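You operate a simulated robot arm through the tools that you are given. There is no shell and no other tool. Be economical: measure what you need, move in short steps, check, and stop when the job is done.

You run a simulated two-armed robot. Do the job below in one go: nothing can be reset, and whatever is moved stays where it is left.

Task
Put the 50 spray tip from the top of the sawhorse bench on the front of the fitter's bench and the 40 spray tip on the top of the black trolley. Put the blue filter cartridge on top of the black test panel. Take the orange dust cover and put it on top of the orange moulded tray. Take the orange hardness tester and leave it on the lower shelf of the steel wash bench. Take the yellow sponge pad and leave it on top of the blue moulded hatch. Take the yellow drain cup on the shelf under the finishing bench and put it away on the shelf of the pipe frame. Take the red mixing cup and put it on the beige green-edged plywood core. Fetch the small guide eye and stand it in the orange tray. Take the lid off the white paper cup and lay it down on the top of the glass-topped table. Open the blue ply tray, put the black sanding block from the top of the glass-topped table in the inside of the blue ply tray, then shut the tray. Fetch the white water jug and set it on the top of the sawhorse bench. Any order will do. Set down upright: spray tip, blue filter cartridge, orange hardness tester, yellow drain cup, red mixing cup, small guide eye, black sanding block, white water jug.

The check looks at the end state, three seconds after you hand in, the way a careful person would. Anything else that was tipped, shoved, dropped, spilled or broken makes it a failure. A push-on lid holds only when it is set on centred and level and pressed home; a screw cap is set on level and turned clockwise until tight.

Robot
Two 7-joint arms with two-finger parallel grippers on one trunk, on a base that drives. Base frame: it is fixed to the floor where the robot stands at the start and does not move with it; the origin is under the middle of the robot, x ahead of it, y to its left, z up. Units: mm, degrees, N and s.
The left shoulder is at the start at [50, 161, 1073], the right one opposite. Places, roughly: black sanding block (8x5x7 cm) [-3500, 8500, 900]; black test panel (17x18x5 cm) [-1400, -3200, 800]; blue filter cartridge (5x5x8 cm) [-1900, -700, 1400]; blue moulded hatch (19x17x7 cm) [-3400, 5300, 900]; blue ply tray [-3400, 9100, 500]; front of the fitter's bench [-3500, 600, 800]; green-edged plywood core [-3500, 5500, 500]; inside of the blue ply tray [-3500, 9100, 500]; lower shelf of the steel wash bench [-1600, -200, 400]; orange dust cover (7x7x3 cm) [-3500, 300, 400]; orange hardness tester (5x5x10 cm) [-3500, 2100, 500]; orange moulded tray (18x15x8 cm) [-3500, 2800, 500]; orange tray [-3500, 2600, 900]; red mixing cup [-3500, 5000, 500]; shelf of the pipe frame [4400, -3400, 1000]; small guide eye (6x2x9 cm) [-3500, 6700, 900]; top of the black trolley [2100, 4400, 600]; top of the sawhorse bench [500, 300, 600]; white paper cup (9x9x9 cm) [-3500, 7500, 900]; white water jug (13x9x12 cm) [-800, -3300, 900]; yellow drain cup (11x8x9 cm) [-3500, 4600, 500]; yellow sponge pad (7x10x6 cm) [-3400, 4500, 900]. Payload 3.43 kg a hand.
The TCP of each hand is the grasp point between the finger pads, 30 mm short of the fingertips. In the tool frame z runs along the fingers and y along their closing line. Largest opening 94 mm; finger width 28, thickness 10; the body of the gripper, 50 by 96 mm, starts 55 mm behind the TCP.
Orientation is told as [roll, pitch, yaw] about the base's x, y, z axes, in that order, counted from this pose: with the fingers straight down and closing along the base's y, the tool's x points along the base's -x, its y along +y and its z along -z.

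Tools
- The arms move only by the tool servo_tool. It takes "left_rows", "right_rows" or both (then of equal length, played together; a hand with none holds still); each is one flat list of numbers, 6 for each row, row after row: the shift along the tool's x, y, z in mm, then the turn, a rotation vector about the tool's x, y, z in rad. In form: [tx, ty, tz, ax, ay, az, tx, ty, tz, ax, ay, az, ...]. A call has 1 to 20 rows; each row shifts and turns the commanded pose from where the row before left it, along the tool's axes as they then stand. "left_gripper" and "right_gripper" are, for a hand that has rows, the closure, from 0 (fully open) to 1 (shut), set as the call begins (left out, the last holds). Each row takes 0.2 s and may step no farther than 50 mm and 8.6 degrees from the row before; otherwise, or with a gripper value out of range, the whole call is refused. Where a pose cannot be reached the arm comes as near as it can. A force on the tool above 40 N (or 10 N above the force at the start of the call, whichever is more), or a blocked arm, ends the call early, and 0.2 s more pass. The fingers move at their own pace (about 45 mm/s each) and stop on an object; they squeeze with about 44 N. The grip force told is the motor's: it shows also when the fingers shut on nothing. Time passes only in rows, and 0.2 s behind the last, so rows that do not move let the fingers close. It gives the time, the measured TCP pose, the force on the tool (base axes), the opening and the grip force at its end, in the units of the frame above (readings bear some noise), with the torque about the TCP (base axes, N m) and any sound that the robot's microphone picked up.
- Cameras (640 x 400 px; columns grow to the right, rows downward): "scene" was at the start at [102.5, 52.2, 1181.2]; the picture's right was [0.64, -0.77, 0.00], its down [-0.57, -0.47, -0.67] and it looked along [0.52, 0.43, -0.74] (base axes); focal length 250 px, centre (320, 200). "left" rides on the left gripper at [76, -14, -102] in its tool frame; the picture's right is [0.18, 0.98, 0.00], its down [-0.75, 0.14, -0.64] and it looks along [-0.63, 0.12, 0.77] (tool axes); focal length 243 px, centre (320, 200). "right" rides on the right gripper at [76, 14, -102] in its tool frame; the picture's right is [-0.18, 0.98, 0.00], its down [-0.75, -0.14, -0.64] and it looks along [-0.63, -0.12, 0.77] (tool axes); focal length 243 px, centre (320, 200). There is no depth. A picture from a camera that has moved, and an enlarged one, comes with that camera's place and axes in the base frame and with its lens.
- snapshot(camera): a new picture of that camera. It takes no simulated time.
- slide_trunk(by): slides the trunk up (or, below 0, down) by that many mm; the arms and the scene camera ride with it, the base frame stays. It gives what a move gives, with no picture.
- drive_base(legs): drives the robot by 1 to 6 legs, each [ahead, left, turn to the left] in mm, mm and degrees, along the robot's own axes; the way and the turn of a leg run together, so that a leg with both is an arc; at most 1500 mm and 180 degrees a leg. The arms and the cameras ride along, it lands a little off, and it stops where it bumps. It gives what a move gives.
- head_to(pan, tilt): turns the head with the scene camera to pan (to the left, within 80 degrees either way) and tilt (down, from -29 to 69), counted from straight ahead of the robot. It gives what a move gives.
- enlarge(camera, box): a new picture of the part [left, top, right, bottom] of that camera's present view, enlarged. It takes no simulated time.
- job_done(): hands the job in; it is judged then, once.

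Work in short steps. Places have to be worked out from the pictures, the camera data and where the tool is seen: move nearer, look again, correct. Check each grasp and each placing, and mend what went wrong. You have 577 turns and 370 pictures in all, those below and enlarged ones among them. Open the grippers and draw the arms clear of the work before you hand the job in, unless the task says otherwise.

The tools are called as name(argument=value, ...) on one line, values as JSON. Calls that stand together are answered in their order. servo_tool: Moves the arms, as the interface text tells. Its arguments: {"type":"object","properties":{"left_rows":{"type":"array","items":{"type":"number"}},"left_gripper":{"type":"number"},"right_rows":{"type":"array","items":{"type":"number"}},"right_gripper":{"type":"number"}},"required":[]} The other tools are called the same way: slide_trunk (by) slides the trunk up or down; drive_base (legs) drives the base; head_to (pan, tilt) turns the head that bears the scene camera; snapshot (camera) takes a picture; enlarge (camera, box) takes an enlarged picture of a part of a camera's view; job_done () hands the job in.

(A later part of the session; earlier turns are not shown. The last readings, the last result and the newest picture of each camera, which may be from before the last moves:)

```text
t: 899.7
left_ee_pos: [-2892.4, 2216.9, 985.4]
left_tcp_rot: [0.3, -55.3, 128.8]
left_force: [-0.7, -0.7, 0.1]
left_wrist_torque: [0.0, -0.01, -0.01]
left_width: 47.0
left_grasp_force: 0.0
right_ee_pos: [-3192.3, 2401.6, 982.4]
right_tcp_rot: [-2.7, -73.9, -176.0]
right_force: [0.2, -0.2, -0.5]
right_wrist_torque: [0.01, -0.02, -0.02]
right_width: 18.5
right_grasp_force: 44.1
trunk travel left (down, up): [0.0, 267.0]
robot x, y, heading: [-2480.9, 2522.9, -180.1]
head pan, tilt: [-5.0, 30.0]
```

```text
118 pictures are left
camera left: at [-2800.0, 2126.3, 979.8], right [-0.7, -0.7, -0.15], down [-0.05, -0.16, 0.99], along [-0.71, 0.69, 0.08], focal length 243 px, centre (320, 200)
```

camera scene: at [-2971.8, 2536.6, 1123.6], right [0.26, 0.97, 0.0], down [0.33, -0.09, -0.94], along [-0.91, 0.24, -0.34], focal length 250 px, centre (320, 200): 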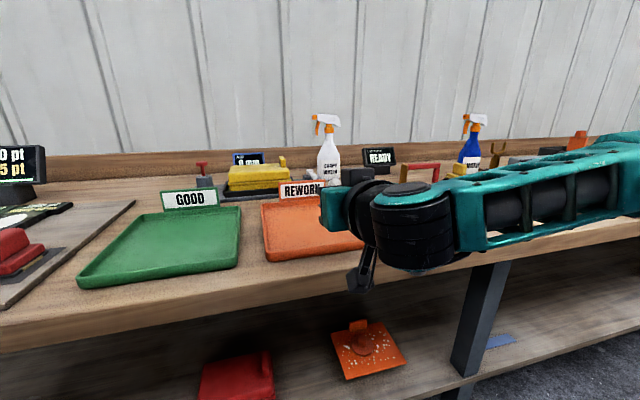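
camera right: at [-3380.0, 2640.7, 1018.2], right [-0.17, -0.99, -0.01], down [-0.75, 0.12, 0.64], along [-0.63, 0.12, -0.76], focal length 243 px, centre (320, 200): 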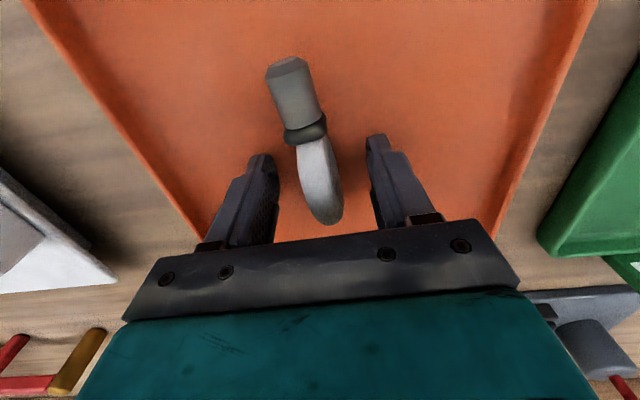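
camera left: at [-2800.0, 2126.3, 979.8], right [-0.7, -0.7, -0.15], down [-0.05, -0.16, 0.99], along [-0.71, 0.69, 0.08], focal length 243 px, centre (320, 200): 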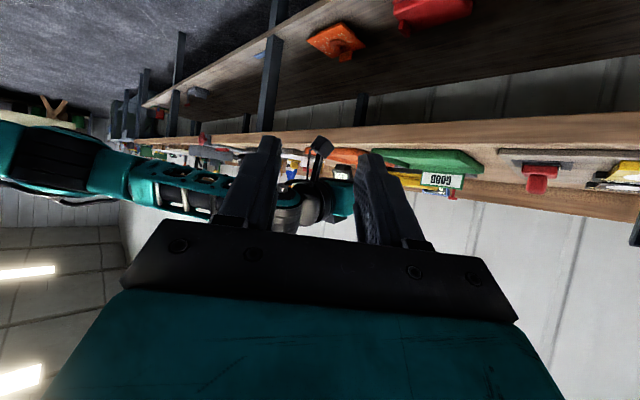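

Open the left fingers to unblock the view and zoom.

servo_tool(left_rows=[0, 0, 0, 0, 0, 0, 0, 0, 0, 0, 0, 0, 0, 0, 0, 0, 0, 0], left_gripper=0)

enlarge(camera="left", box=[300, 110, 430, 250])

```text
t: 900.5
left_ee_pos: [-2891.9, 2217.5, 985.2]
left_tcp_rot: [0.1, -55.2, 128.8]
left_force: [0.5, 0.3, -0.2]
left_wrist_torque: [-0.02, 0.02, 0.0]
left_width: 94.0
left_grasp_force: 0.1
right_ee_pos: [-3193.2, 2402.5, 982.0]
right_tcp_rot: [-2.5, -73.9, -176.2]
right_force: [0.4, 0.4, -0.5]
right_wrist_torque: [0.01, -0.01, 0.02]
right_width: 18.5
right_grasp_force: 43.7
trunk travel left (down, up): [0.0, 267.0]
robot x, y, heading: [-2477.0, 2519.8, -179.7]
head pan, tilt: [-5.0, 30.0]
```

```text
2.86 times, centred on (365, 180) of left
camera zoom: at [-2800.0, 2126.4, 979.9], right [-0.7, -0.7, -0.15], down [-0.05, -0.16, 0.99], along [-0.71, 0.69, 0.08], focal length 693 px, centre (191, 257)
```

zoom: 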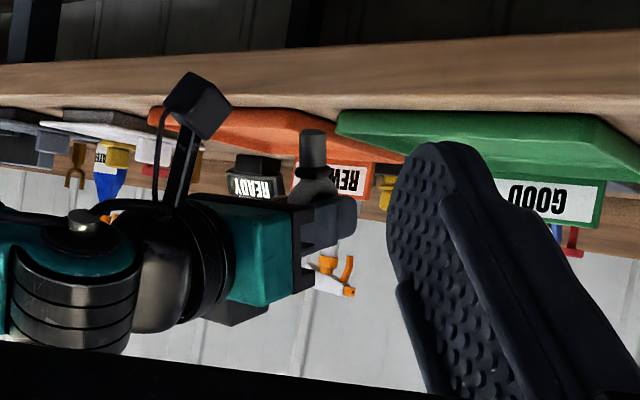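

From the side, the stem tip leans toward me. Check the sideways tilt with the right camera.

enlarge(camera="right", box=[220, 30, 420, 230])

```text
2.00 times, centred on (320, 130) of right
camera zoom: at [-3071.3, 2391.6, 937.1], right [-0.03, -0.99, 0.16], down [0.4, 0.14, 0.9], along [-0.91, 0.09, 0.4], focal length 485 px, centre (320, 340)
```

zoom: 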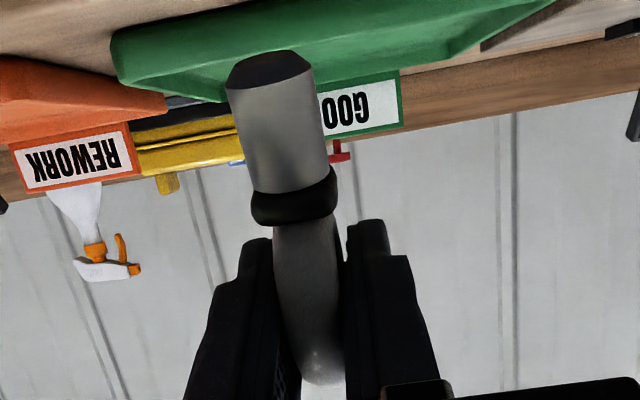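

Sideways tilt is ~0 but the stem leans toward me by ~16°, so the hand needs to be about level. Pitch up further and re-measure.

servo_tool(right_rows=[0, 0, 0, 0, -0.12, 0, 0, 0, 0, 0, -0.12, 0, 0, 0, 0, 0, 0, 0])

enlarge(camera="left", box=[330, 120, 410, 210])

enlarge(camera="right", box=[220, 30, 420, 230])

```text
t: 901.3
left_ee_pos: [-2892.1, 2218.0, 985.2]
left_tcp_rot: [0.2, -55.3, 129.0]
left_force: [-0.5, 0.2, 1.2]
left_wrist_torque: [-0.02, -0.05, -0.04]
left_width: 94.2
left_grasp_force: 0.1
right_ee_pos: [-3192.6, 2399.7, 983.8]
right_tcp_rot: [-17.7, -87.7, -161.0]
right_force: [-0.8, 0.9, -0.7]
right_wrist_torque: [0.01, 0.0, 0.0]
right_width: 18.4
right_grasp_force: 44.0
trunk travel left (down, up): [0.0, 267.0]
robot x, y, heading: [-2475.0, 2520.0, -179.8]
head pan, tilt: [-5.0, 30.0]
```

```text
4.44 times, centred on (370, 165) of left
camera zoom: at [-2800.0, 2126.4, 979.9], right [-0.7, -0.7, -0.15], down [-0.05, -0.16, 0.99], along [-0.71, 0.69, 0.08], focal length 1078 px, centre (98, 356)
```

zoom: 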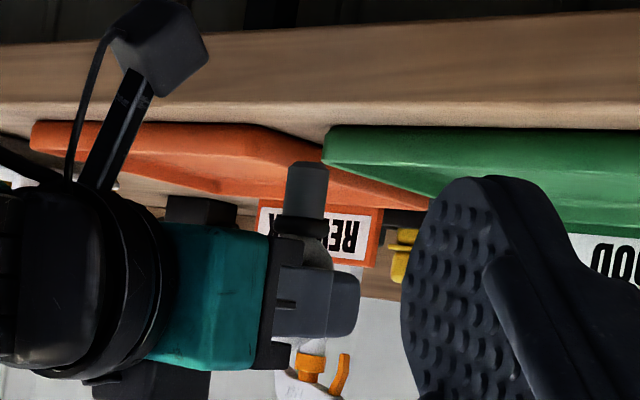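

```text
2.00 times, centred on (320, 130) of right
camera zoom: at [-3086.2, 2389.8, 910.4], right [0.02, -0.98, 0.17], down [0.61, 0.15, 0.78], along [-0.79, 0.09, 0.6], focal length 485 px, centre (320, 340)
```

zoom: 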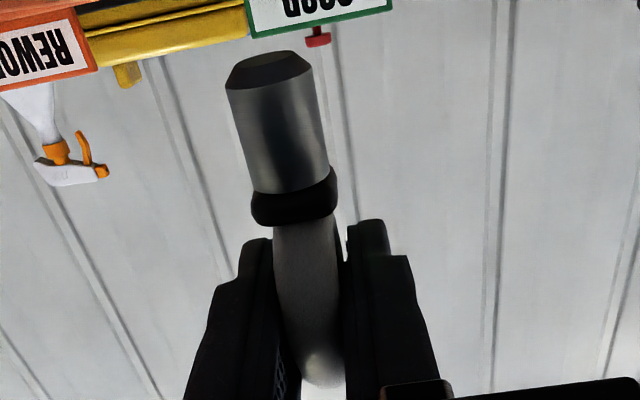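

Closer; a few degrees more are needed. Pitch ~5° further and re-measure.

servo_tool(right_rows=[0, 0, 0, 0, -0.09, 0, 0, 0, 0, 0, 0, 0])

enlarge(camera="left", box=[350, 140, 390, 185])

```text
t: 901.9
left_ee_pos: [-2891.3, 2217.0, 986.6]
left_tcp_rot: [0.2, -55.3, 128.8]
left_force: [0.8, -0.2, -0.6]
left_wrist_torque: [-0.04, -0.02, -0.03]
left_width: 94.0
left_grasp_force: 0.0
right_ee_pos: [-3193.3, 2400.4, 983.4]
right_tcp_rot: [-166.4, -87.0, -12.4]
right_force: [0.1, -0.4, -1.0]
right_wrist_torque: [-0.01, -0.01, 0.01]
right_width: 18.3
right_grasp_force: 43.4
trunk travel left (down, up): [0.0, 267.0]
robot x, y, heading: [-2476.4, 2520.9, -179.7]
head pan, tilt: [-5.0, 30.0]
```

```text
8.89 times, centred on (370, 162) of left
camera zoom: at [-2800.0, 2126.3, 979.9], right [-0.7, -0.7, -0.15], down [-0.05, -0.16, 0.99], along [-0.71, 0.69, 0.08], focal length 2157 px, centre (-124, 533)
```

zoom: 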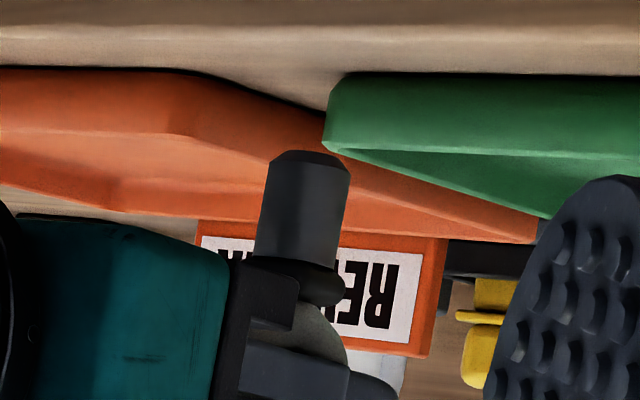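

The stem is now vertical (9.6° in view vs. 9.4° expected). Drive to bring it over the tray's front part.

drive_base(legs=[[0, -250, 0], [140, 0, 0]])

snapshot(camera="left")

snapshot(camera="right")

```text
t: 904.7
left_ee_pos: [-3031.8, 2468.6, 984.4]
left_tcp_rot: [0.2, -55.2, 128.7]
left_force: [0.0, -0.9, -0.4]
left_wrist_torque: [-0.01, -0.01, 0.0]
left_width: 94.0
left_grasp_force: 0.0
right_ee_pos: [-3332.7, 2653.0, 982.5]
right_tcp_rot: [-165.7, -87.2, -13.1]
right_force: [-0.7, -0.1, -1.1]
right_wrist_torque: [0.0, 0.02, 0.01]
right_width: 18.4
right_grasp_force: 44.0
trunk travel left (down, up): [0.0, 267.0]
robot x, y, heading: [-2616.9, 2771.5, -180.0]
head pan, tilt: [-5.0, 30.0]
```

```text
112 pictures are left
camera left: at [-2940.3, 2378.6, 979.8], right [-0.7, -0.7, -0.15], down [-0.05, -0.16, 0.99], along [-0.71, 0.7, 0.08], focal length 243 px, centre (320, 200)
```

left: 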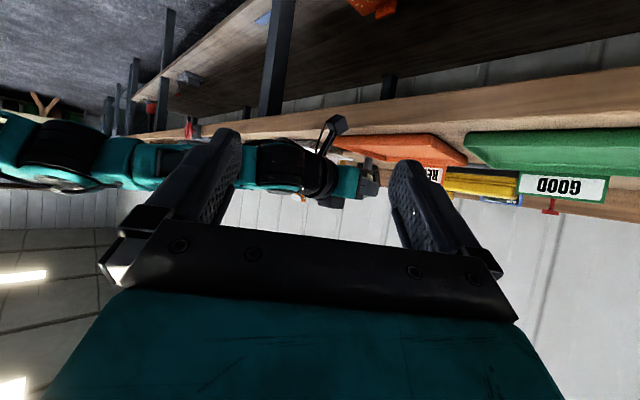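

```text
111 pictures are left
camera right: at [-3232.8, 2642.5, 901.5], right [0.03, -0.98, 0.17], down [0.68, 0.15, 0.72], along [-0.74, 0.09, 0.67], focal length 243 px, centre (320, 200)
```

right: 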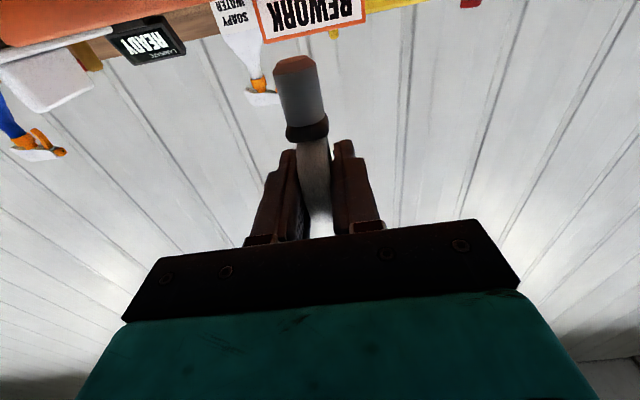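

Forward 23 mm, then lower; use the left camera to watch.

drive_base(legs=[[24, 0, 0]])

servo_tool(right_rows=[10, 0, 0, 0, 0, 0, 8, 0, 0, 0, 0, 0, 0, 0, 0, 0, 0, 0])

enlarge(camera="left", box=[290, 90, 430, 210])

```text
t: 905.5
left_ee_pos: [-3055.8, 2469.5, 985.0]
left_tcp_rot: [0.2, -55.3, 128.7]
left_force: [0.3, 0.6, 0.3]
left_wrist_torque: [-0.02, -0.02, -0.02]
left_width: 94.0
left_grasp_force: 0.2
right_ee_pos: [-3355.9, 2653.0, 983.7]
right_tcp_rot: [-165.8, -87.1, -12.9]
right_force: [-0.2, 0.2, -1.6]
right_wrist_torque: [-0.01, 0.01, 0.03]
right_width: 18.4
right_grasp_force: 44.2
trunk travel left (down, up): [0.0, 267.0]
robot x, y, heading: [-2640.8, 2775.1, 180.1]
head pan, tilt: [-5.0, 30.0]
```

```text
t: 906.3
left_ee_pos: [-3056.1, 2469.2, 984.8]
left_tcp_rot: [0.2, -55.4, 128.6]
left_force: [-0.8, -0.3, 0.2]
left_wrist_torque: [0.0, -0.01, 0.03]
left_width: 93.6
left_grasp_force: 0.0
right_ee_pos: [-3356.7, 2653.7, 965.3]
right_tcp_rot: [-165.6, -87.1, -13.0]
right_force: [-0.2, 0.8, -0.7]
right_wrist_torque: [0.02, 0.01, 0.01]
right_width: 18.4
right_grasp_force: 44.2
trunk travel left (down, up): [0.0, 267.0]
robot x, y, heading: [-2642.8, 2771.4, 179.9]
head pan, tilt: [-5.0, 30.0]
```

```text
3.33 times, centred on (360, 150) of left
camera zoom: at [-2964.2, 2378.7, 979.9], right [-0.7, -0.7, -0.15], down [-0.05, -0.16, 0.99], along [-0.71, 0.7, 0.08], focal length 809 px, centre (187, 367)
```

zoom: 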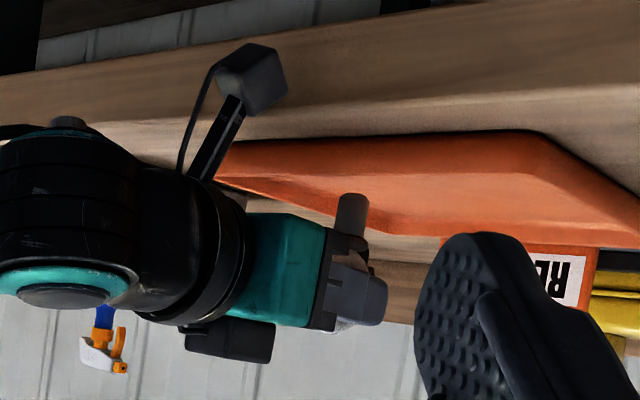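

Good. Lower in small steps to contact.

servo_tool(right_rows=[4, 0, 0, 0, 0, 0, 3, 0, 0, 0, 0, 0, 2, 0, 0, 0, 0, 0, 2, 0, 0, 0, 0, 0, 0, 0, 0, 0, 0, 0])

servo_tool(right_rows=[1, 0, 0, 0, 0, 0, 1, 0, 0, 0, 0, 0, 1, 0, 0, 0, 0, 0, 0, 0, 0, 0, 0, 0])

```text
t: 907.5
left_ee_pos: [-3055.5, 2469.5, 984.9]
left_tcp_rot: [0.1, -55.3, 128.7]
left_force: [0.2, 0.6, 0.3]
left_wrist_torque: [0.02, -0.02, -0.02]
left_width: 93.9
left_grasp_force: 0.0
right_ee_pos: [-3358.4, 2653.4, 955.1]
right_tcp_rot: [-166.0, -87.2, -12.7]
right_force: [0.0, -0.3, -0.3]
right_wrist_torque: [0.0, -0.02, -0.02]
right_width: 18.6
right_grasp_force: 44.0
trunk travel left (down, up): [0.0, 267.0]
robot x, y, heading: [-2641.3, 2774.8, 180.1]
head pan, tilt: [-5.0, 30.0]
```

```text
t: 908.5
left_ee_pos: [-3056.1, 2469.7, 985.8]
left_tcp_rot: [0.2, -55.3, 128.7]
left_force: [-1.0, 0.1, 0.6]
left_wrist_torque: [-0.02, -0.04, 0.04]
left_width: 94.0
left_grasp_force: 0.1
right_ee_pos: [-3358.7, 2653.5, 951.3]
right_tcp_rot: [-165.7, -87.1, -12.9]
right_force: [-1.1, -0.2, -0.9]
right_wrist_torque: [0.02, 0.02, 0.01]
right_width: 18.5
right_grasp_force: 43.8
trunk travel left (down, up): [0.0, 267.0]
robot x, y, heading: [-2636.5, 2772.7, 180.2]
head pan, tilt: [-5.0, 30.0]
```

servo_tool(right_rows=[1, 0, 0, 0, 0, 0, 1, 0, 0, 0, 0, 0, 0, 0, 0, 0, 0, 0])

servo_tool(right_rows=[1, 0, 0, 0, 0, 0, 1, 0, 0, 0, 0, 0, 0, 0, 0, 0, 0, 0])

```text
t: 909.3
left_ee_pos: [-3056.1, 2468.9, 985.0]
left_tcp_rot: [0.2, -55.4, 128.7]
left_force: [0.9, -0.6, 0.3]
left_wrist_torque: [0.0, -0.01, -0.04]
left_width: 94.3
left_grasp_force: 0.0
right_ee_pos: [-3357.2, 2652.9, 950.0]
right_tcp_rot: [-166.2, -87.1, -12.6]
right_force: [-0.1, 0.3, -1.2]
right_wrist_torque: [-0.01, 0.01, -0.01]
right_width: 18.4
right_grasp_force: 44.1
trunk travel left (down, up): [0.0, 267.0]
robot x, y, heading: [-2641.0, 2771.2, 180.1]
head pan, tilt: [-5.0, 30.0]
```

```text
t: 910.1
left_ee_pos: [-3055.4, 2467.8, 985.4]
left_tcp_rot: [0.2, -55.3, 128.7]
left_force: [-1.1, -0.2, -0.2]
left_wrist_torque: [0.01, 0.0, -0.01]
left_width: 94.0
left_grasp_force: 0.0
right_ee_pos: [-3358.4, 2653.4, 946.9]
right_tcp_rot: [-166.0, -87.2, -12.8]
right_force: [0.7, 0.6, -1.0]
right_wrist_torque: [-0.02, 0.0, -0.02]
right_width: 18.6
right_grasp_force: 44.2
trunk travel left (down, up): [0.0, 267.0]
robot x, y, heading: [-2641.9, 2775.1, 179.7]
head pan, tilt: [-5.0, 30.0]
```

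servo_tool(right_rows=[1, 0, 0, 0, 0, 0, 1, 0, 0, 0, 0, 0, 0, 0, 0, 0, 0, 0])

servo_tool(right_rows=[1, 0, 0, 0, 0, 0, 1, 0, 0, 0, 0, 0, 0, 0, 0, 0, 0, 0])

servo_tool(right_rows=[1, 0, 0, 0, 0, 0, 0, 0, 0, 0, 0, 0])

```text
t: 910.9
left_ee_pos: [-3055.2, 2469.3, 985.1]
left_tcp_rot: [0.3, -55.3, 128.7]
left_force: [-0.4, -0.2, -0.2]
left_wrist_torque: [-0.01, 0.01, -0.01]
left_width: 93.9
left_grasp_force: 0.1
right_ee_pos: [-3357.0, 2653.4, 946.0]
right_tcp_rot: [-166.2, -87.0, -12.5]
right_force: [0.3, 0.0, 1.2]
right_wrist_torque: [-0.01, 0.03, -0.01]
right_width: 18.5
right_grasp_force: 43.6
trunk travel left (down, up): [0.0, 267.0]
robot x, y, heading: [-2640.4, 2772.1, 179.8]
head pan, tilt: [-5.0, 30.0]
```

```text
t: 911.7
left_ee_pos: [-3056.0, 2469.6, 985.7]
left_tcp_rot: [0.2, -55.3, 128.8]
left_force: [-0.7, -0.2, 0.2]
left_wrist_torque: [-0.01, 0.01, 0.03]
left_width: 94.1
left_grasp_force: 0.0
right_ee_pos: [-3358.4, 2654.7, 945.9]
right_tcp_rot: [-166.6, -87.0, -12.1]
right_force: [-2.4, -0.4, 9.2]
right_wrist_torque: [-0.06, 0.08, 0.04]
right_width: 18.6
right_grasp_force: 43.9
trunk travel left (down, up): [0.0, 267.0]
robot x, y, heading: [-2643.2, 2774.3, 180.2]
head pan, tilt: [-5.0, 30.0]
```

```text
t: 912.3
left_ee_pos: [-3054.9, 2469.8, 986.4]
left_tcp_rot: [0.3, -55.3, 128.6]
left_force: [-0.6, -0.2, -0.2]
left_wrist_torque: [0.03, 0.01, 0.0]
left_width: 93.8
left_grasp_force: 0.1
right_ee_pos: [-3356.9, 2654.7, 945.3]
right_tcp_rot: [-166.9, -86.8, -12.0]
right_force: [-2.3, -1.6, 14.3]
right_wrist_torque: [-0.11, 0.16, -0.01]
right_width: 18.4
right_grasp_force: 44.1
trunk travel left (down, up): [0.0, 267.0]
robot x, y, heading: [-2640.3, 2771.2, 179.8]
head pan, tilt: [-5.0, 30.0]
```

Contact is established; back off 2.6 mm of command to leave ~1–2 N.

servo_tool(right_rows=[-2.4, 0, 0, 0, 0, 0, 0, 0, 0, 0, 0, 0])

enlarge(camera="left", box=[350, 110, 410, 180])

```text
t: 912.9
left_ee_pos: [-3054.8, 2470.2, 986.4]
left_tcp_rot: [0.3, -55.2, 128.6]
left_force: [-0.2, 0.2, 0.9]
left_wrist_torque: [0.03, 0.02, -0.01]
left_width: 93.9
left_grasp_force: 0.1
right_ee_pos: [-3358.4, 2653.7, 945.0]
right_tcp_rot: [-166.3, -87.1, -12.5]
right_force: [-2.8, 0.0, 10.5]
right_wrist_torque: [0.01, 0.19, -0.01]
right_width: 18.4
right_grasp_force: 43.4
trunk travel left (down, up): [0.0, 267.0]
robot x, y, heading: [-2638.8, 2774.5, 180.0]
head pan, tilt: [-5.0, 30.0]
```

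```text
5.71 times, centred on (380, 145) of left
camera zoom: at [-2963.6, 2378.9, 980.3], right [-0.7, -0.7, -0.15], down [-0.05, -0.16, 0.99], along [-0.71, 0.7, 0.08], focal length 1386 px, centre (-23, 514)
```

zoom: 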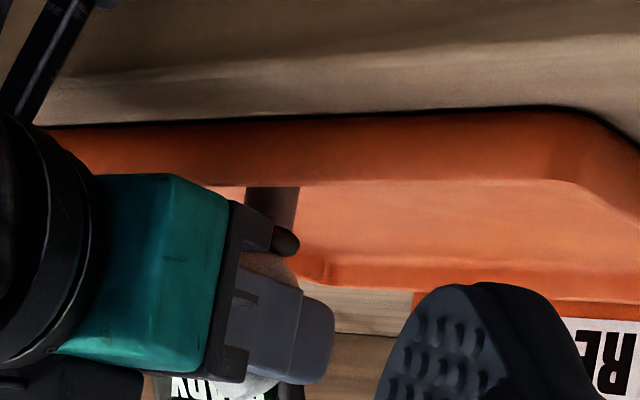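

servo_tool(right_rows=[-1, 0, 0, 0, 0, 0, 0, 0, 0, 0, 0, 0])

servo_tool(right_rows=[-0.7, 0, 0, 0, 0, 0, 0, 0, 0, 0, 0, 0])

```text
t: 913.5
left_ee_pos: [-3055.5, 2469.5, 984.9]
left_tcp_rot: [0.4, -55.3, 128.7]
left_force: [0.3, 0.4, -1.2]
left_wrist_torque: [-0.01, -0.01, 0.0]
left_width: 93.9
left_grasp_force: 0.0
right_ee_pos: [-3357.1, 2654.5, 946.2]
right_tcp_rot: [-166.0, -87.0, -12.8]
right_force: [0.9, 1.8, 5.1]
right_wrist_torque: [0.06, -0.07, 0.04]
right_width: 18.6
right_grasp_force: 43.9
trunk travel left (down, up): [0.0, 267.0]
robot x, y, heading: [-2637.3, 2773.8, 179.9]
head pan, tilt: [-5.0, 30.0]
```

```text
t: 914.1
left_ee_pos: [-3055.8, 2468.7, 985.5]
left_tcp_rot: [0.4, -55.2, 128.8]
left_force: [-0.2, -0.9, 0.5]
left_wrist_torque: [0.01, -0.02, 0.02]
left_width: 94.2
left_grasp_force: 0.1
right_ee_pos: [-3357.4, 2653.8, 945.7]
right_tcp_rot: [-165.6, -87.2, -13.0]
right_force: [0.5, 0.1, -0.1]
right_wrist_torque: [0.04, -0.02, 0.0]
right_width: 18.5
right_grasp_force: 44.0
trunk travel left (down, up): [0.0, 267.0]
robot x, y, heading: [-2642.2, 2774.3, 179.7]
head pan, tilt: [-5.0, 30.0]
```

Load is about zero. Release by opening slightly.

servo_tool(right_rows=[0.3, 0, 0, 0, 0, 0, 0, 0, 0, 0, 0, 0, 0, 0, 0, 0, 0, 0], right_gripper=0.7)

snapshot(camera="right")

enlarge(camera="left", box=[350, 110, 410, 180])

```text
t: 914.9
left_ee_pos: [-3056.3, 2469.7, 985.1]
left_tcp_rot: [0.3, -55.3, 128.7]
left_force: [-1.1, 0.3, 0.3]
left_wrist_torque: [-0.01, -0.01, -0.05]
left_width: 93.9
left_grasp_force: 0.0
right_ee_pos: [-3357.3, 2655.0, 947.6]
right_tcp_rot: [-165.9, -87.1, -12.8]
right_force: [-0.4, 0.7, -0.1]
right_wrist_torque: [-0.01, -0.01, -0.03]
right_width: 28.1
right_grasp_force: 0.1
trunk travel left (down, up): [0.0, 267.0]
robot x, y, heading: [-2643.0, 2772.4, 180.1]
head pan, tilt: [-5.0, 30.0]
```

```text
108 pictures are left
camera right: at [-3258.2, 2643.2, 864.6], right [0.03, -0.98, 0.17], down [0.68, 0.15, 0.72], along [-0.74, 0.09, 0.67], focal length 243 px, centre (320, 200)
```

right: 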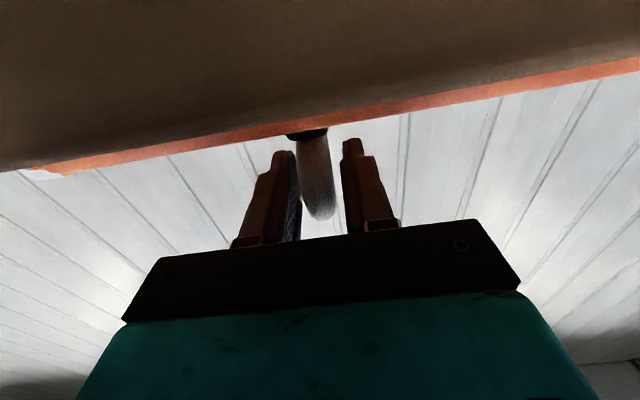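

```text
5.71 times, centred on (380, 145) of left
camera zoom: at [-2964.1, 2378.7, 979.9], right [-0.7, -0.7, -0.15], down [-0.05, -0.16, 0.99], along [-0.71, 0.7, 0.08], focal length 1386 px, centre (-23, 514)
```

zoom: 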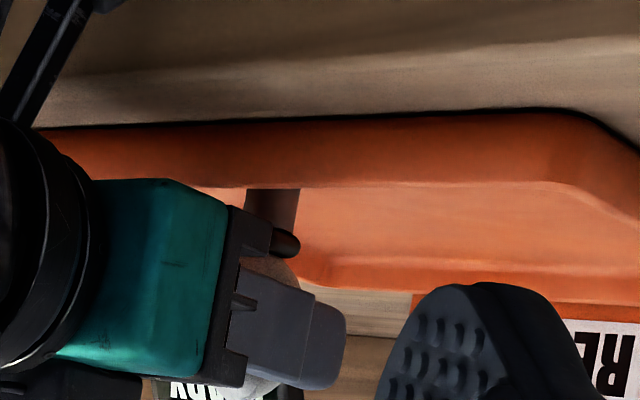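

It stands. Open further and withdraw straight back.

servo_tool(right_rows=[0, 0, 0, 0, 0, 0, 0, 0, 0, 0, 0, 0, 0, 0, 0, 0, 0, 0], right_gripper=0.2)

drive_base(legs=[[-120, 0, 0]])

snapshot(camera="left")

```text
t: 915.7
left_ee_pos: [-3056.9, 2469.6, 985.4]
left_tcp_rot: [0.2, -55.3, 128.8]
left_force: [-0.1, -0.5, -0.7]
left_wrist_torque: [0.0, -0.01, 0.03]
left_width: 94.1
left_grasp_force: 0.0
right_ee_pos: [-3357.6, 2654.2, 946.3]
right_tcp_rot: [-165.9, -87.2, -12.8]
right_force: [0.2, 0.7, 1.0]
right_wrist_torque: [-0.01, 0.0, 0.01]
right_width: 75.2
right_grasp_force: 0.2
trunk travel left (down, up): [0.0, 267.0]
robot x, y, heading: [-2639.1, 2773.5, 180.4]
head pan, tilt: [-5.0, 30.0]
```

```text
t: 916.9
left_ee_pos: [-2935.9, 2468.9, 985.1]
left_tcp_rot: [0.2, -55.3, 128.6]
left_force: [-0.7, 0.1, 0.1]
left_wrist_torque: [-0.02, -0.03, 0.03]
left_width: 94.0
left_grasp_force: 0.0
right_ee_pos: [-3236.1, 2654.1, 946.0]
right_tcp_rot: [-166.0, -87.1, -12.7]
right_force: [0.0, 0.7, 0.2]
right_wrist_torque: [0.03, 0.02, 0.0]
right_width: 74.9
right_grasp_force: 0.0
trunk travel left (down, up): [0.0, 267.0]
robot x, y, heading: [-2519.5, 2770.6, -180.0]
head pan, tilt: [-5.0, 30.0]
```

```text
106 pictures are left
camera left: at [-2843.3, 2378.6, 980.0], right [-0.7, -0.7, -0.15], down [-0.05, -0.16, 0.99], along [-0.71, 0.7, 0.08], focal length 243 px, centre (320, 200)
```

left: 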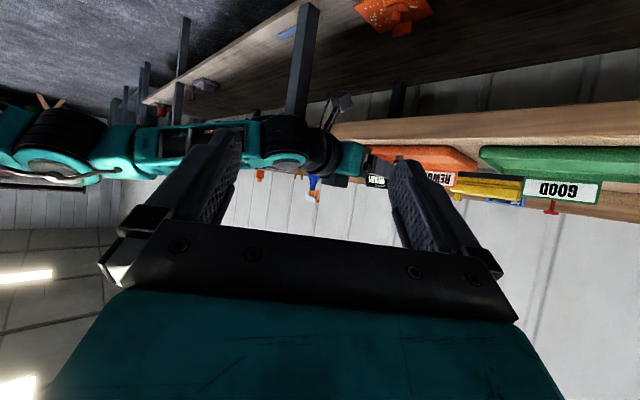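

drive_base(legs=[[-250, 0, 0]])

slide_trunk(by=200)

head_to(pan=10, tilt=25)

enlarge(camera="scene", box=[200, 140, 400, 265])

```text
t: 918.7
left_ee_pos: [-2685.1, 2467.7, 984.8]
left_tcp_rot: [0.2, -55.5, 128.9]
left_force: [1.2, 0.2, -0.4]
left_wrist_torque: [-0.03, -0.01, -0.03]
left_width: 93.8
left_grasp_force: 0.1
right_ee_pos: [-2987.4, 2650.4, 947.1]
right_tcp_rot: [-165.8, -87.1, -12.5]
right_force: [-0.1, 0.6, 0.0]
right_wrist_torque: [-0.01, 0.01, -0.01]
right_width: 75.2
right_grasp_force: 0.1
trunk travel left (down, up): [0.0, 267.0]
robot x, y, heading: [-2272.5, 2775.2, -179.7]
head pan, tilt: [-5.0, 30.0]
```

```text
t: 920.9
left_ee_pos: [-2685.9, 2467.8, 1184.1]
left_tcp_rot: [0.2, -55.4, 129.0]
left_force: [-0.1, 0.7, 1.2]
left_wrist_torque: [0.01, 0.0, 0.03]
left_width: 94.0
left_grasp_force: 0.0
right_ee_pos: [-2988.4, 2651.3, 1147.0]
right_tcp_rot: [-165.9, -87.1, -12.7]
right_force: [0.1, -0.1, 0.2]
right_wrist_torque: [-0.01, -0.04, 0.01]
right_width: 75.3
right_grasp_force: 0.1
trunk travel left (down, up): [-200.0, 67.0]
robot x, y, heading: [-2270.9, 2775.2, -180.0]
head pan, tilt: [-5.0, 30.0]
```

```text
t: 921.7
left_ee_pos: [-2685.4, 2468.2, 1185.8]
left_tcp_rot: [0.2, -55.4, 129.1]
left_force: [0.5, 0.7, 0.1]
left_wrist_torque: [0.05, 0.05, -0.01]
left_width: 93.9
left_grasp_force: 0.0
right_ee_pos: [-2986.7, 2652.6, 1145.4]
right_tcp_rot: [-165.9, -87.2, -12.5]
right_force: [-0.7, -0.8, -0.2]
right_wrist_torque: [-0.01, -0.02, 0.01]
right_width: 75.4
right_grasp_force: 0.1
trunk travel left (down, up): [-200.0, 67.0]
robot x, y, heading: [-2272.2, 2770.4, -179.8]
head pan, tilt: [10.0, 25.0]
```

```text
3.20 times, centred on (300, 202) of scene
camera zoom: at [-2399.9, 2758.7, 1315.5], right [-0.18, 0.98, 0.0], down [0.42, 0.08, -0.91], along [-0.89, -0.16, -0.42], focal length 801 px, centre (384, 192)
```

zoom: 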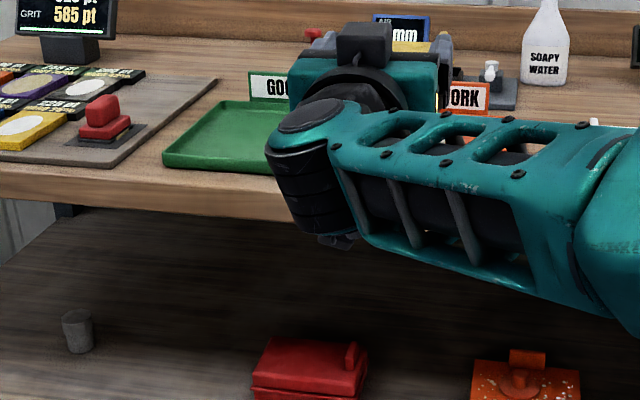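

Bring the right hand back to pointing down and shift to see the tray.

servo_tool(right_rows=[0, -20, -20, 0, 0.14, 0, 0, -20, -20, 0, 0.14, 0, 0, -20, -20, 0, 0.14, 0, 0, -20, -20, 0, 0.14, 0, 0, -20, -20, 0, 0.14, 0, 10, -20, -20, 0, 0.14, 0, 20, -20, -20, 0, 0.14, 0, 20, -20, 0, 0, 0.14, 0, 20, -20, 0, 0, 0.14, 0, 20, -20, 0, 0, 0.14, 0, 20, 0, 0, 0, 0.14, 0, 20, 0, 0, 0, 0.08, 0])

drive_base(legs=[[0, -250, 0]])

head_to(pan=15, tilt=25)

snapshot(camera="scene")

```text
t: 924.3
left_ee_pos: [-2684.2, 2467.3, 1186.0]
left_tcp_rot: [0.2, -55.2, 129.0]
left_force: [0.1, -0.5, -1.0]
left_wrist_torque: [0.04, -0.04, 0.02]
left_width: 93.5
left_grasp_force: 0.1
right_ee_pos: [-2755.1, 2858.2, 1141.1]
right_tcp_rot: [-0.8, 0.1, -178.4]
right_force: [-0.1, 1.0, 0.7]
right_wrist_torque: [0.04, 0.0, 0.02]
right_width: 75.3
right_grasp_force: 0.1
trunk travel left (down, up): [-200.0, 67.0]
robot x, y, heading: [-2269.1, 2771.3, -179.8]
head pan, tilt: [10.0, 25.0]
```

```text
t: 926.1
left_ee_pos: [-2684.7, 2709.7, 1185.3]
left_tcp_rot: [0.3, -55.3, 129.2]
left_force: [0.6, 0.2, -0.2]
left_wrist_torque: [-0.01, 0.0, -0.01]
left_width: 93.9
left_grasp_force: 0.2
right_ee_pos: [-2756.8, 3101.3, 1141.5]
right_tcp_rot: [-0.8, 0.0, -178.3]
right_force: [0.0, -0.3, -0.7]
right_wrist_torque: [0.01, -0.03, 0.01]
right_width: 75.1
right_grasp_force: 0.0
trunk travel left (down, up): [-200.0, 67.0]
robot x, y, heading: [-2270.3, 3014.9, -179.5]
head pan, tilt: [10.0, 25.0]
```

```text
t: 926.7
left_ee_pos: [-2685.2, 2709.9, 1185.0]
left_tcp_rot: [0.3, -55.2, 129.3]
left_force: [-0.2, 0.5, 0.0]
left_wrist_torque: [-0.01, -0.03, 0.02]
left_width: 94.1
left_grasp_force: 0.1
right_ee_pos: [-2757.7, 3099.5, 1141.3]
right_tcp_rot: [-0.7, 0.0, -178.2]
right_force: [0.0, -0.1, -0.4]
right_wrist_torque: [-0.01, 0.03, -0.02]
right_width: 75.3
right_grasp_force: 0.1
trunk travel left (down, up): [-200.0, 67.0]
robot x, y, heading: [-2272.8, 3018.1, -179.5]
head pan, tilt: [15.0, 25.0]
```

```text
104 pictures are left
camera scene: at [-2399.7, 2994.6, 1315.5], right [-0.27, 0.96, 0.0], down [0.41, 0.11, -0.91], along [-0.87, -0.24, -0.42], focal length 250 px, centre (320, 200)
```

scene: 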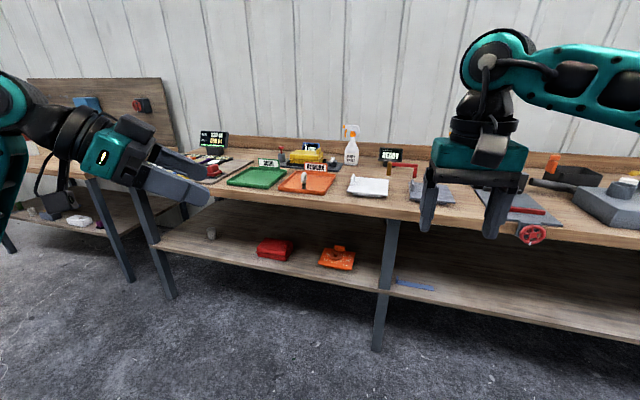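

enlarge(camera="scene", box=[265, 150, 345, 210])

```text
6.67 times, centred on (305, 180) of scene
camera zoom: at [-2399.7, 2994.6, 1315.5], right [-0.27, 0.96, 0.0], down [0.41, 0.11, -0.91], along [-0.87, -0.24, -0.42], focal length 1669 px, centre (420, 333)
```

zoom: 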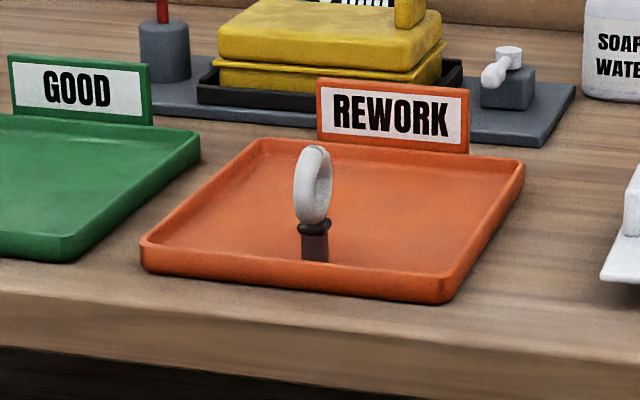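

The guide eye stands in the orange tray. Next, the paper cup around y≈7500: drive there and look.

drive_base(legs=[[0, -1450, 0], [0, -1450, 0], [0, -1250, -0.5]])

head_to(pan=-10, tilt=25)

snapshot(camera="scene")

```text
t: 946.8
left_ee_pos: [-2809.2, 6897.1, 1184.3]
left_tcp_rot: [0.1, -55.3, 129.6]
left_force: [-0.9, 0.3, 0.2]
left_wrist_torque: [0.03, -0.02, 0.0]
left_width: 93.9
left_grasp_force: 0.1
right_ee_pos: [-2883.2, 7286.6, 1140.9]
right_tcp_rot: [-0.8, 0.1, -177.9]
right_force: [-0.1, 0.1, 0.1]
right_wrist_torque: [0.01, -0.02, 0.01]
right_width: 75.1
right_grasp_force: 0.0
trunk travel left (down, up): [-200.0, 67.0]
robot x, y, heading: [-2398.9, 7204.6, -179.1]
head pan, tilt: [15.0, 25.0]
```

```text
t: 947.7
left_ee_pos: [-2808.7, 6896.0, 1184.9]
left_tcp_rot: [0.2, -55.3, 129.6]
left_force: [0.4, 0.1, -0.2]
left_wrist_torque: [-0.02, 0.01, -0.01]
left_width: 93.9
left_grasp_force: 0.0
right_ee_pos: [-2883.8, 7285.4, 1141.2]
right_tcp_rot: [-0.6, 0.0, -177.9]
right_force: [0.0, 0.3, -1.0]
right_wrist_torque: [0.0, -0.02, 0.03]
right_width: 74.8
right_grasp_force: 0.0
trunk travel left (down, up): [-200.0, 67.0]
robot x, y, heading: [-2396.0, 7206.5, -179.0]
head pan, tilt: [-10.0, 25.0]
```

```text
102 pictures are left
camera scene: at [-2526.9, 7221.5, 1315.5], right [0.16, 0.99, 0.0], down [0.42, -0.07, -0.91], along [-0.89, 0.14, -0.42], focal length 250 px, centre (320, 200)
```

scene: 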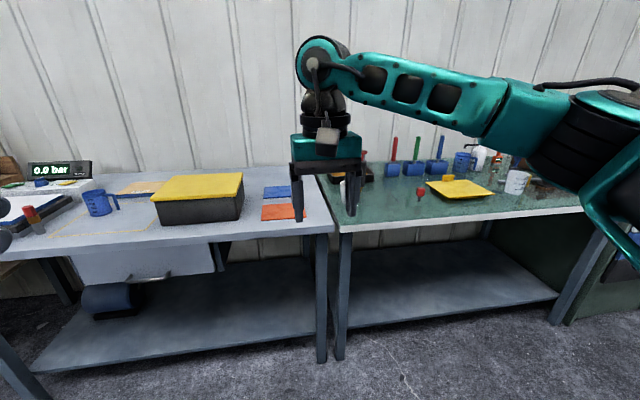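

drive_base(legs=[[0, -550, -0.9]])

head_to(pan=20, tilt=28)

snapshot(camera="scene")

```text
t: 950.9
left_ee_pos: [-2816.9, 7444.3, 1185.0]
left_tcp_rot: [0.1, -55.3, 128.7]
left_force: [-0.2, -0.2, -0.3]
left_wrist_torque: [-0.02, 0.01, 0.0]
left_width: 94.0
left_grasp_force: 0.0
right_ee_pos: [-2886.2, 7834.7, 1141.9]
right_tcp_rot: [-0.8, 0.0, -178.7]
right_force: [0.2, 0.6, 0.6]
right_wrist_torque: [-0.01, 0.0, 0.0]
right_width: 75.1
right_grasp_force: 0.0
trunk travel left (down, up): [-200.0, 67.0]
robot x, y, heading: [-2403.2, 7747.7, 179.9]
head pan, tilt: [-10.0, 25.0]
```

```text
t: 951.8
left_ee_pos: [-2817.3, 7443.9, 1185.0]
left_tcp_rot: [0.1, -55.2, 128.5]
left_force: [0.2, -0.2, -0.1]
left_wrist_torque: [0.02, -0.03, -0.01]
left_width: 94.1
left_grasp_force: 0.0
right_ee_pos: [-2884.8, 7835.6, 1140.3]
right_tcp_rot: [-0.7, 0.0, -178.7]
right_force: [-0.5, 0.1, -0.3]
right_wrist_torque: [-0.02, 0.03, 0.0]
right_width: 75.3
right_grasp_force: 0.0
trunk travel left (down, up): [-200.0, 67.0]
robot x, y, heading: [-2401.3, 7746.9, 179.8]
head pan, tilt: [20.0, 28.0]
```

```text
101 pictures are left
camera scene: at [-2525.5, 7719.1, 1310.7], right [-0.34, 0.94, 0.0], down [0.44, 0.16, -0.88], along [-0.83, -0.3, -0.47], focal length 250 px, centre (320, 200)
```

scene: 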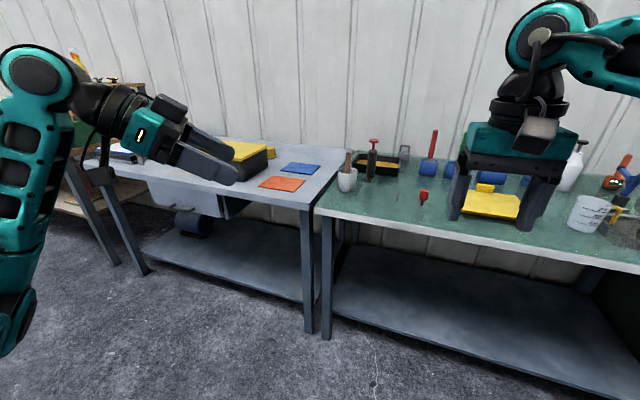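

enlarge(camera="scene", box=[320, 130, 440, 215])

enlarge(camera="scene", box=[520, 140, 640, 250])

```text
4.71 times, centred on (380, 172) of scene
camera zoom: at [-2525.5, 7719.1, 1310.7], right [-0.34, 0.94, 0.0], down [0.44, 0.16, -0.88], along [-0.83, -0.3, -0.47], focal length 1178 px, centre (38, 329)
```

zoom: 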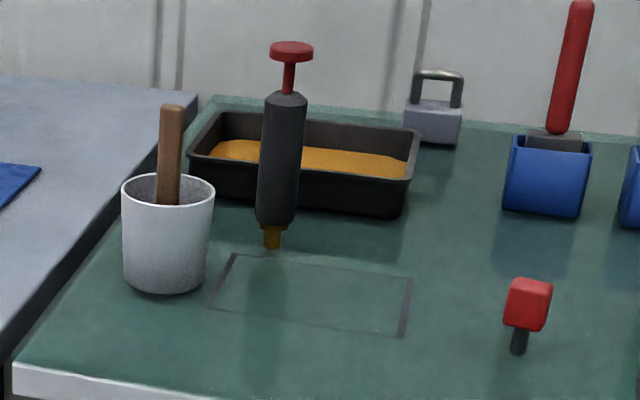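

```text
3.64 times, centred on (580, 195) of scene
camera zoom: at [-2525.5, 7719.1, 1310.7], right [-0.34, 0.94, 0.0], down [0.44, 0.16, -0.88], along [-0.83, -0.3, -0.47], focal length 911 px, centre (-626, 218)
```

zoom: 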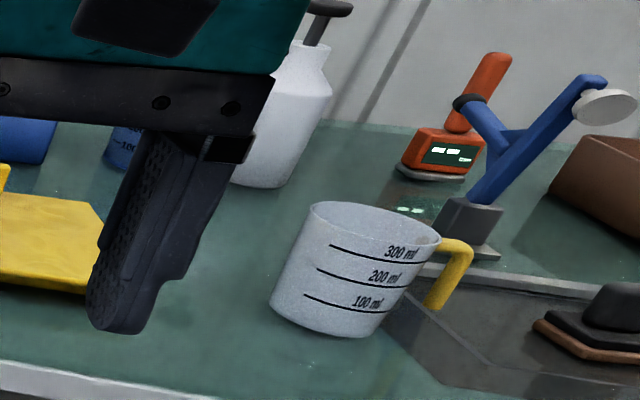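

The cup is at ≈(-3416,7512). Move the right hand above it for a close look.

slide_trunk(by=67)

drive_base(legs=[[0, 323, 0], [500, 0, 0]])

snapshot(camera="right")

```text
t: 952.9
left_ee_pos: [-2817.5, 7445.5, 1251.0]
left_tcp_rot: [0.3, -55.3, 128.7]
left_force: [0.8, -0.9, -0.1]
left_wrist_torque: [-0.01, -0.02, 0.01]
left_width: 93.9
left_grasp_force: 0.1
right_ee_pos: [-2885.6, 7835.8, 1207.8]
right_tcp_rot: [-0.8, 0.0, -178.8]
right_force: [0.5, -0.1, -0.6]
right_wrist_torque: [0.0, -0.01, -0.02]
right_width: 75.3
right_grasp_force: 0.0
trunk travel left (down, up): [-267.0, 0.0]
robot x, y, heading: [-2402.6, 7750.3, 180.3]
head pan, tilt: [20.0, 28.0]
```

```text
t: 957.5
left_ee_pos: [-3315.9, 7133.3, 1251.6]
left_tcp_rot: [0.2, -55.3, 128.0]
left_force: [-0.3, 0.0, 0.3]
left_wrist_torque: [0.0, -0.02, -0.04]
left_width: 94.1
left_grasp_force: 0.1
right_ee_pos: [-3379.0, 7525.8, 1207.9]
right_tcp_rot: [-0.7, 0.0, -179.4]
right_force: [0.6, -0.8, 0.0]
right_wrist_torque: [0.01, -0.01, 0.0]
right_width: 75.2
right_grasp_force: 0.1
trunk travel left (down, up): [-267.0, 0.0]
robot x, y, heading: [-2895.7, 7433.2, 179.3]
head pan, tilt: [20.0, 28.0]
```

```text
98 pictures are left
camera right: at [-3302.7, 7510.4, 1309.7], right [-0.18, -0.98, -0.01], down [-0.75, 0.13, 0.64], along [-0.63, 0.12, -0.77], focal length 243 px, centre (320, 200)
```

right: 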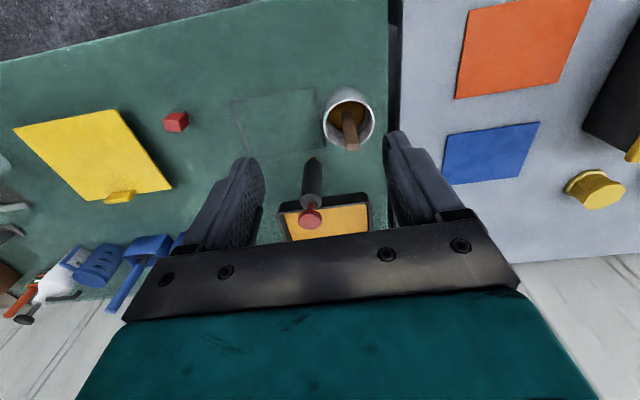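

enlarge(camera="right", box=[290, 70, 410, 170])

```text
4.00 times, centred on (350, 120) of right
camera zoom: at [-3302.7, 7510.4, 1309.7], right [-0.18, -0.98, -0.01], down [-0.75, 0.13, 0.64], along [-0.63, 0.12, -0.77], focal length 970 px, centre (200, 520)
```

zoom: 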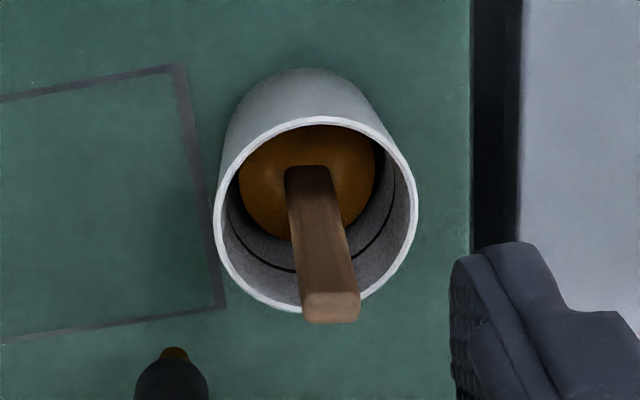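

This cup is open with a stirring stick — not lidded. Scan the glass table and neighbour for another white cup.

drive_base(legs=[[-250, 0, 0.5]])

head_to(pan=0, tilt=33)

snapshot(camera="scene")

```text
t: 959.4
left_ee_pos: [-3062.3, 7126.2, 1252.4]
left_tcp_rot: [0.3, -55.3, 128.7]
left_force: [0.9, -0.7, -1.1]
left_wrist_torque: [0.01, -0.01, -0.02]
left_width: 94.0
left_grasp_force: 0.0
right_ee_pos: [-3131.8, 7517.1, 1207.6]
right_tcp_rot: [-0.7, 0.0, -178.7]
right_force: [-0.2, 0.3, -0.4]
right_wrist_torque: [0.0, 0.0, 0.01]
right_width: 75.1
right_grasp_force: 0.0
trunk travel left (down, up): [-267.0, 0.0]
robot x, y, heading: [-2647.9, 7433.0, -179.9]
head pan, tilt: [20.0, 28.0]
```

```text
t: 960.2
left_ee_pos: [-3062.0, 7125.2, 1251.2]
left_tcp_rot: [0.3, -55.3, 128.8]
left_force: [0.3, 0.0, 0.1]
left_wrist_torque: [0.01, -0.01, 0.0]
left_width: 94.1
left_grasp_force: 0.0
right_ee_pos: [-3131.4, 7516.0, 1207.1]
right_tcp_rot: [-0.7, 0.0, -178.7]
right_force: [-0.2, -0.7, 0.5]
right_wrist_torque: [-0.02, -0.03, 0.01]
right_width: 75.1
right_grasp_force: 0.1
trunk travel left (down, up): [-267.0, 0.0]
robot x, y, heading: [-2644.7, 7431.8, -180.2]
head pan, tilt: [0.0, 33.0]
```

```text
96 pictures are left
camera scene: at [-2775.1, 7431.7, 1369.6], right [0.0, 1.0, 0.0], down [0.54, 0.0, -0.84], along [-0.84, 0.0, -0.54], focal length 250 px, centre (320, 200)
```

scene: 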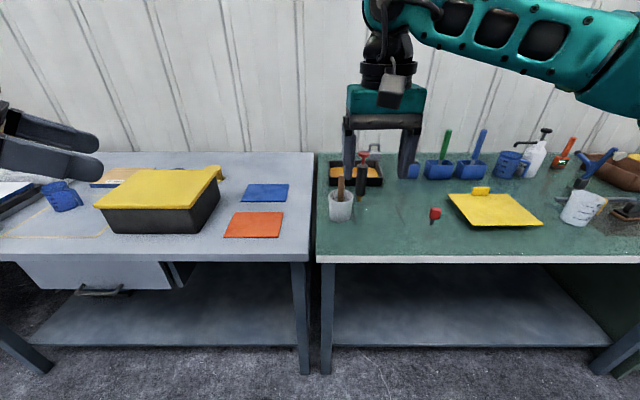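

The "lid" must be the plug with the upright wooden handle set in that cup. Move the right hand over the handle.

drive_base(legs=[[305, 18, 0]])

servo_tool(right_rows=[-9, 0, 40, 0, 0, 0, -8, 0, 40, 0, 0, 0, 0, 0, 40, 0, 0, 0, 0, 0, 0, 0, 0, 0], right_gripper=0.35)

snapshot(camera="right")

```text
t: 962.3
left_ee_pos: [-3371.9, 7108.2, 1252.5]
left_tcp_rot: [0.2, -55.2, 128.9]
left_force: [0.1, 0.1, 0.0]
left_wrist_torque: [0.04, 0.02, -0.01]
left_width: 94.0
left_grasp_force: 0.0
right_ee_pos: [-3438.3, 7499.3, 1207.7]
right_tcp_rot: [-0.7, 0.1, -178.5]
right_force: [0.1, 0.1, 0.4]
right_wrist_torque: [0.01, 0.04, -0.01]
right_width: 75.5
right_grasp_force: 0.0
trunk travel left (down, up): [-267.0, 0.0]
robot x, y, heading: [-2955.0, 7411.5, -179.7]
head pan, tilt: [0.0, 33.0]
```

```text
t: 963.3
left_ee_pos: [-3369.4, 7107.9, 1251.5]
left_tcp_rot: [0.3, -55.4, 128.8]
left_force: [0.1, -0.5, -0.4]
left_wrist_torque: [0.01, 0.01, 0.03]
left_width: 93.8
left_grasp_force: 0.1
right_ee_pos: [-3455.5, 7497.9, 1086.8]
right_tcp_rot: [-0.7, -0.1, -178.6]
right_force: [0.1, 0.6, 0.5]
right_wrist_torque: [0.01, 0.01, -0.02]
right_width: 61.0
right_grasp_force: 0.0
trunk travel left (down, up): [-267.0, 0.0]
robot x, y, heading: [-2955.3, 7412.6, -179.7]
head pan, tilt: [0.0, 33.0]
```

```text
95 pictures are left
camera right: at [-3378.2, 7485.4, 1188.4], right [-0.16, -0.99, -0.01], down [-0.76, 0.12, 0.64], along [-0.63, 0.11, -0.76], focal length 243 px, centre (320, 200)
```

right: 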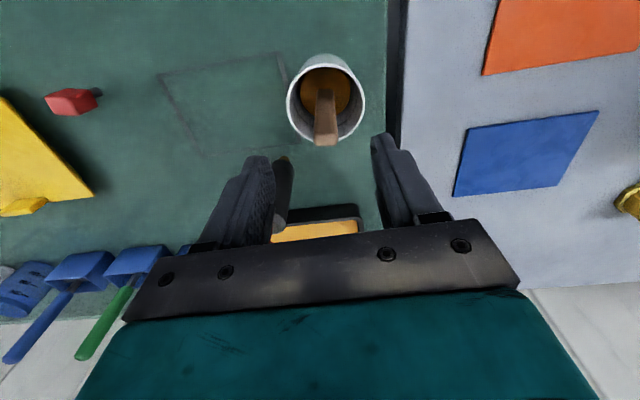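

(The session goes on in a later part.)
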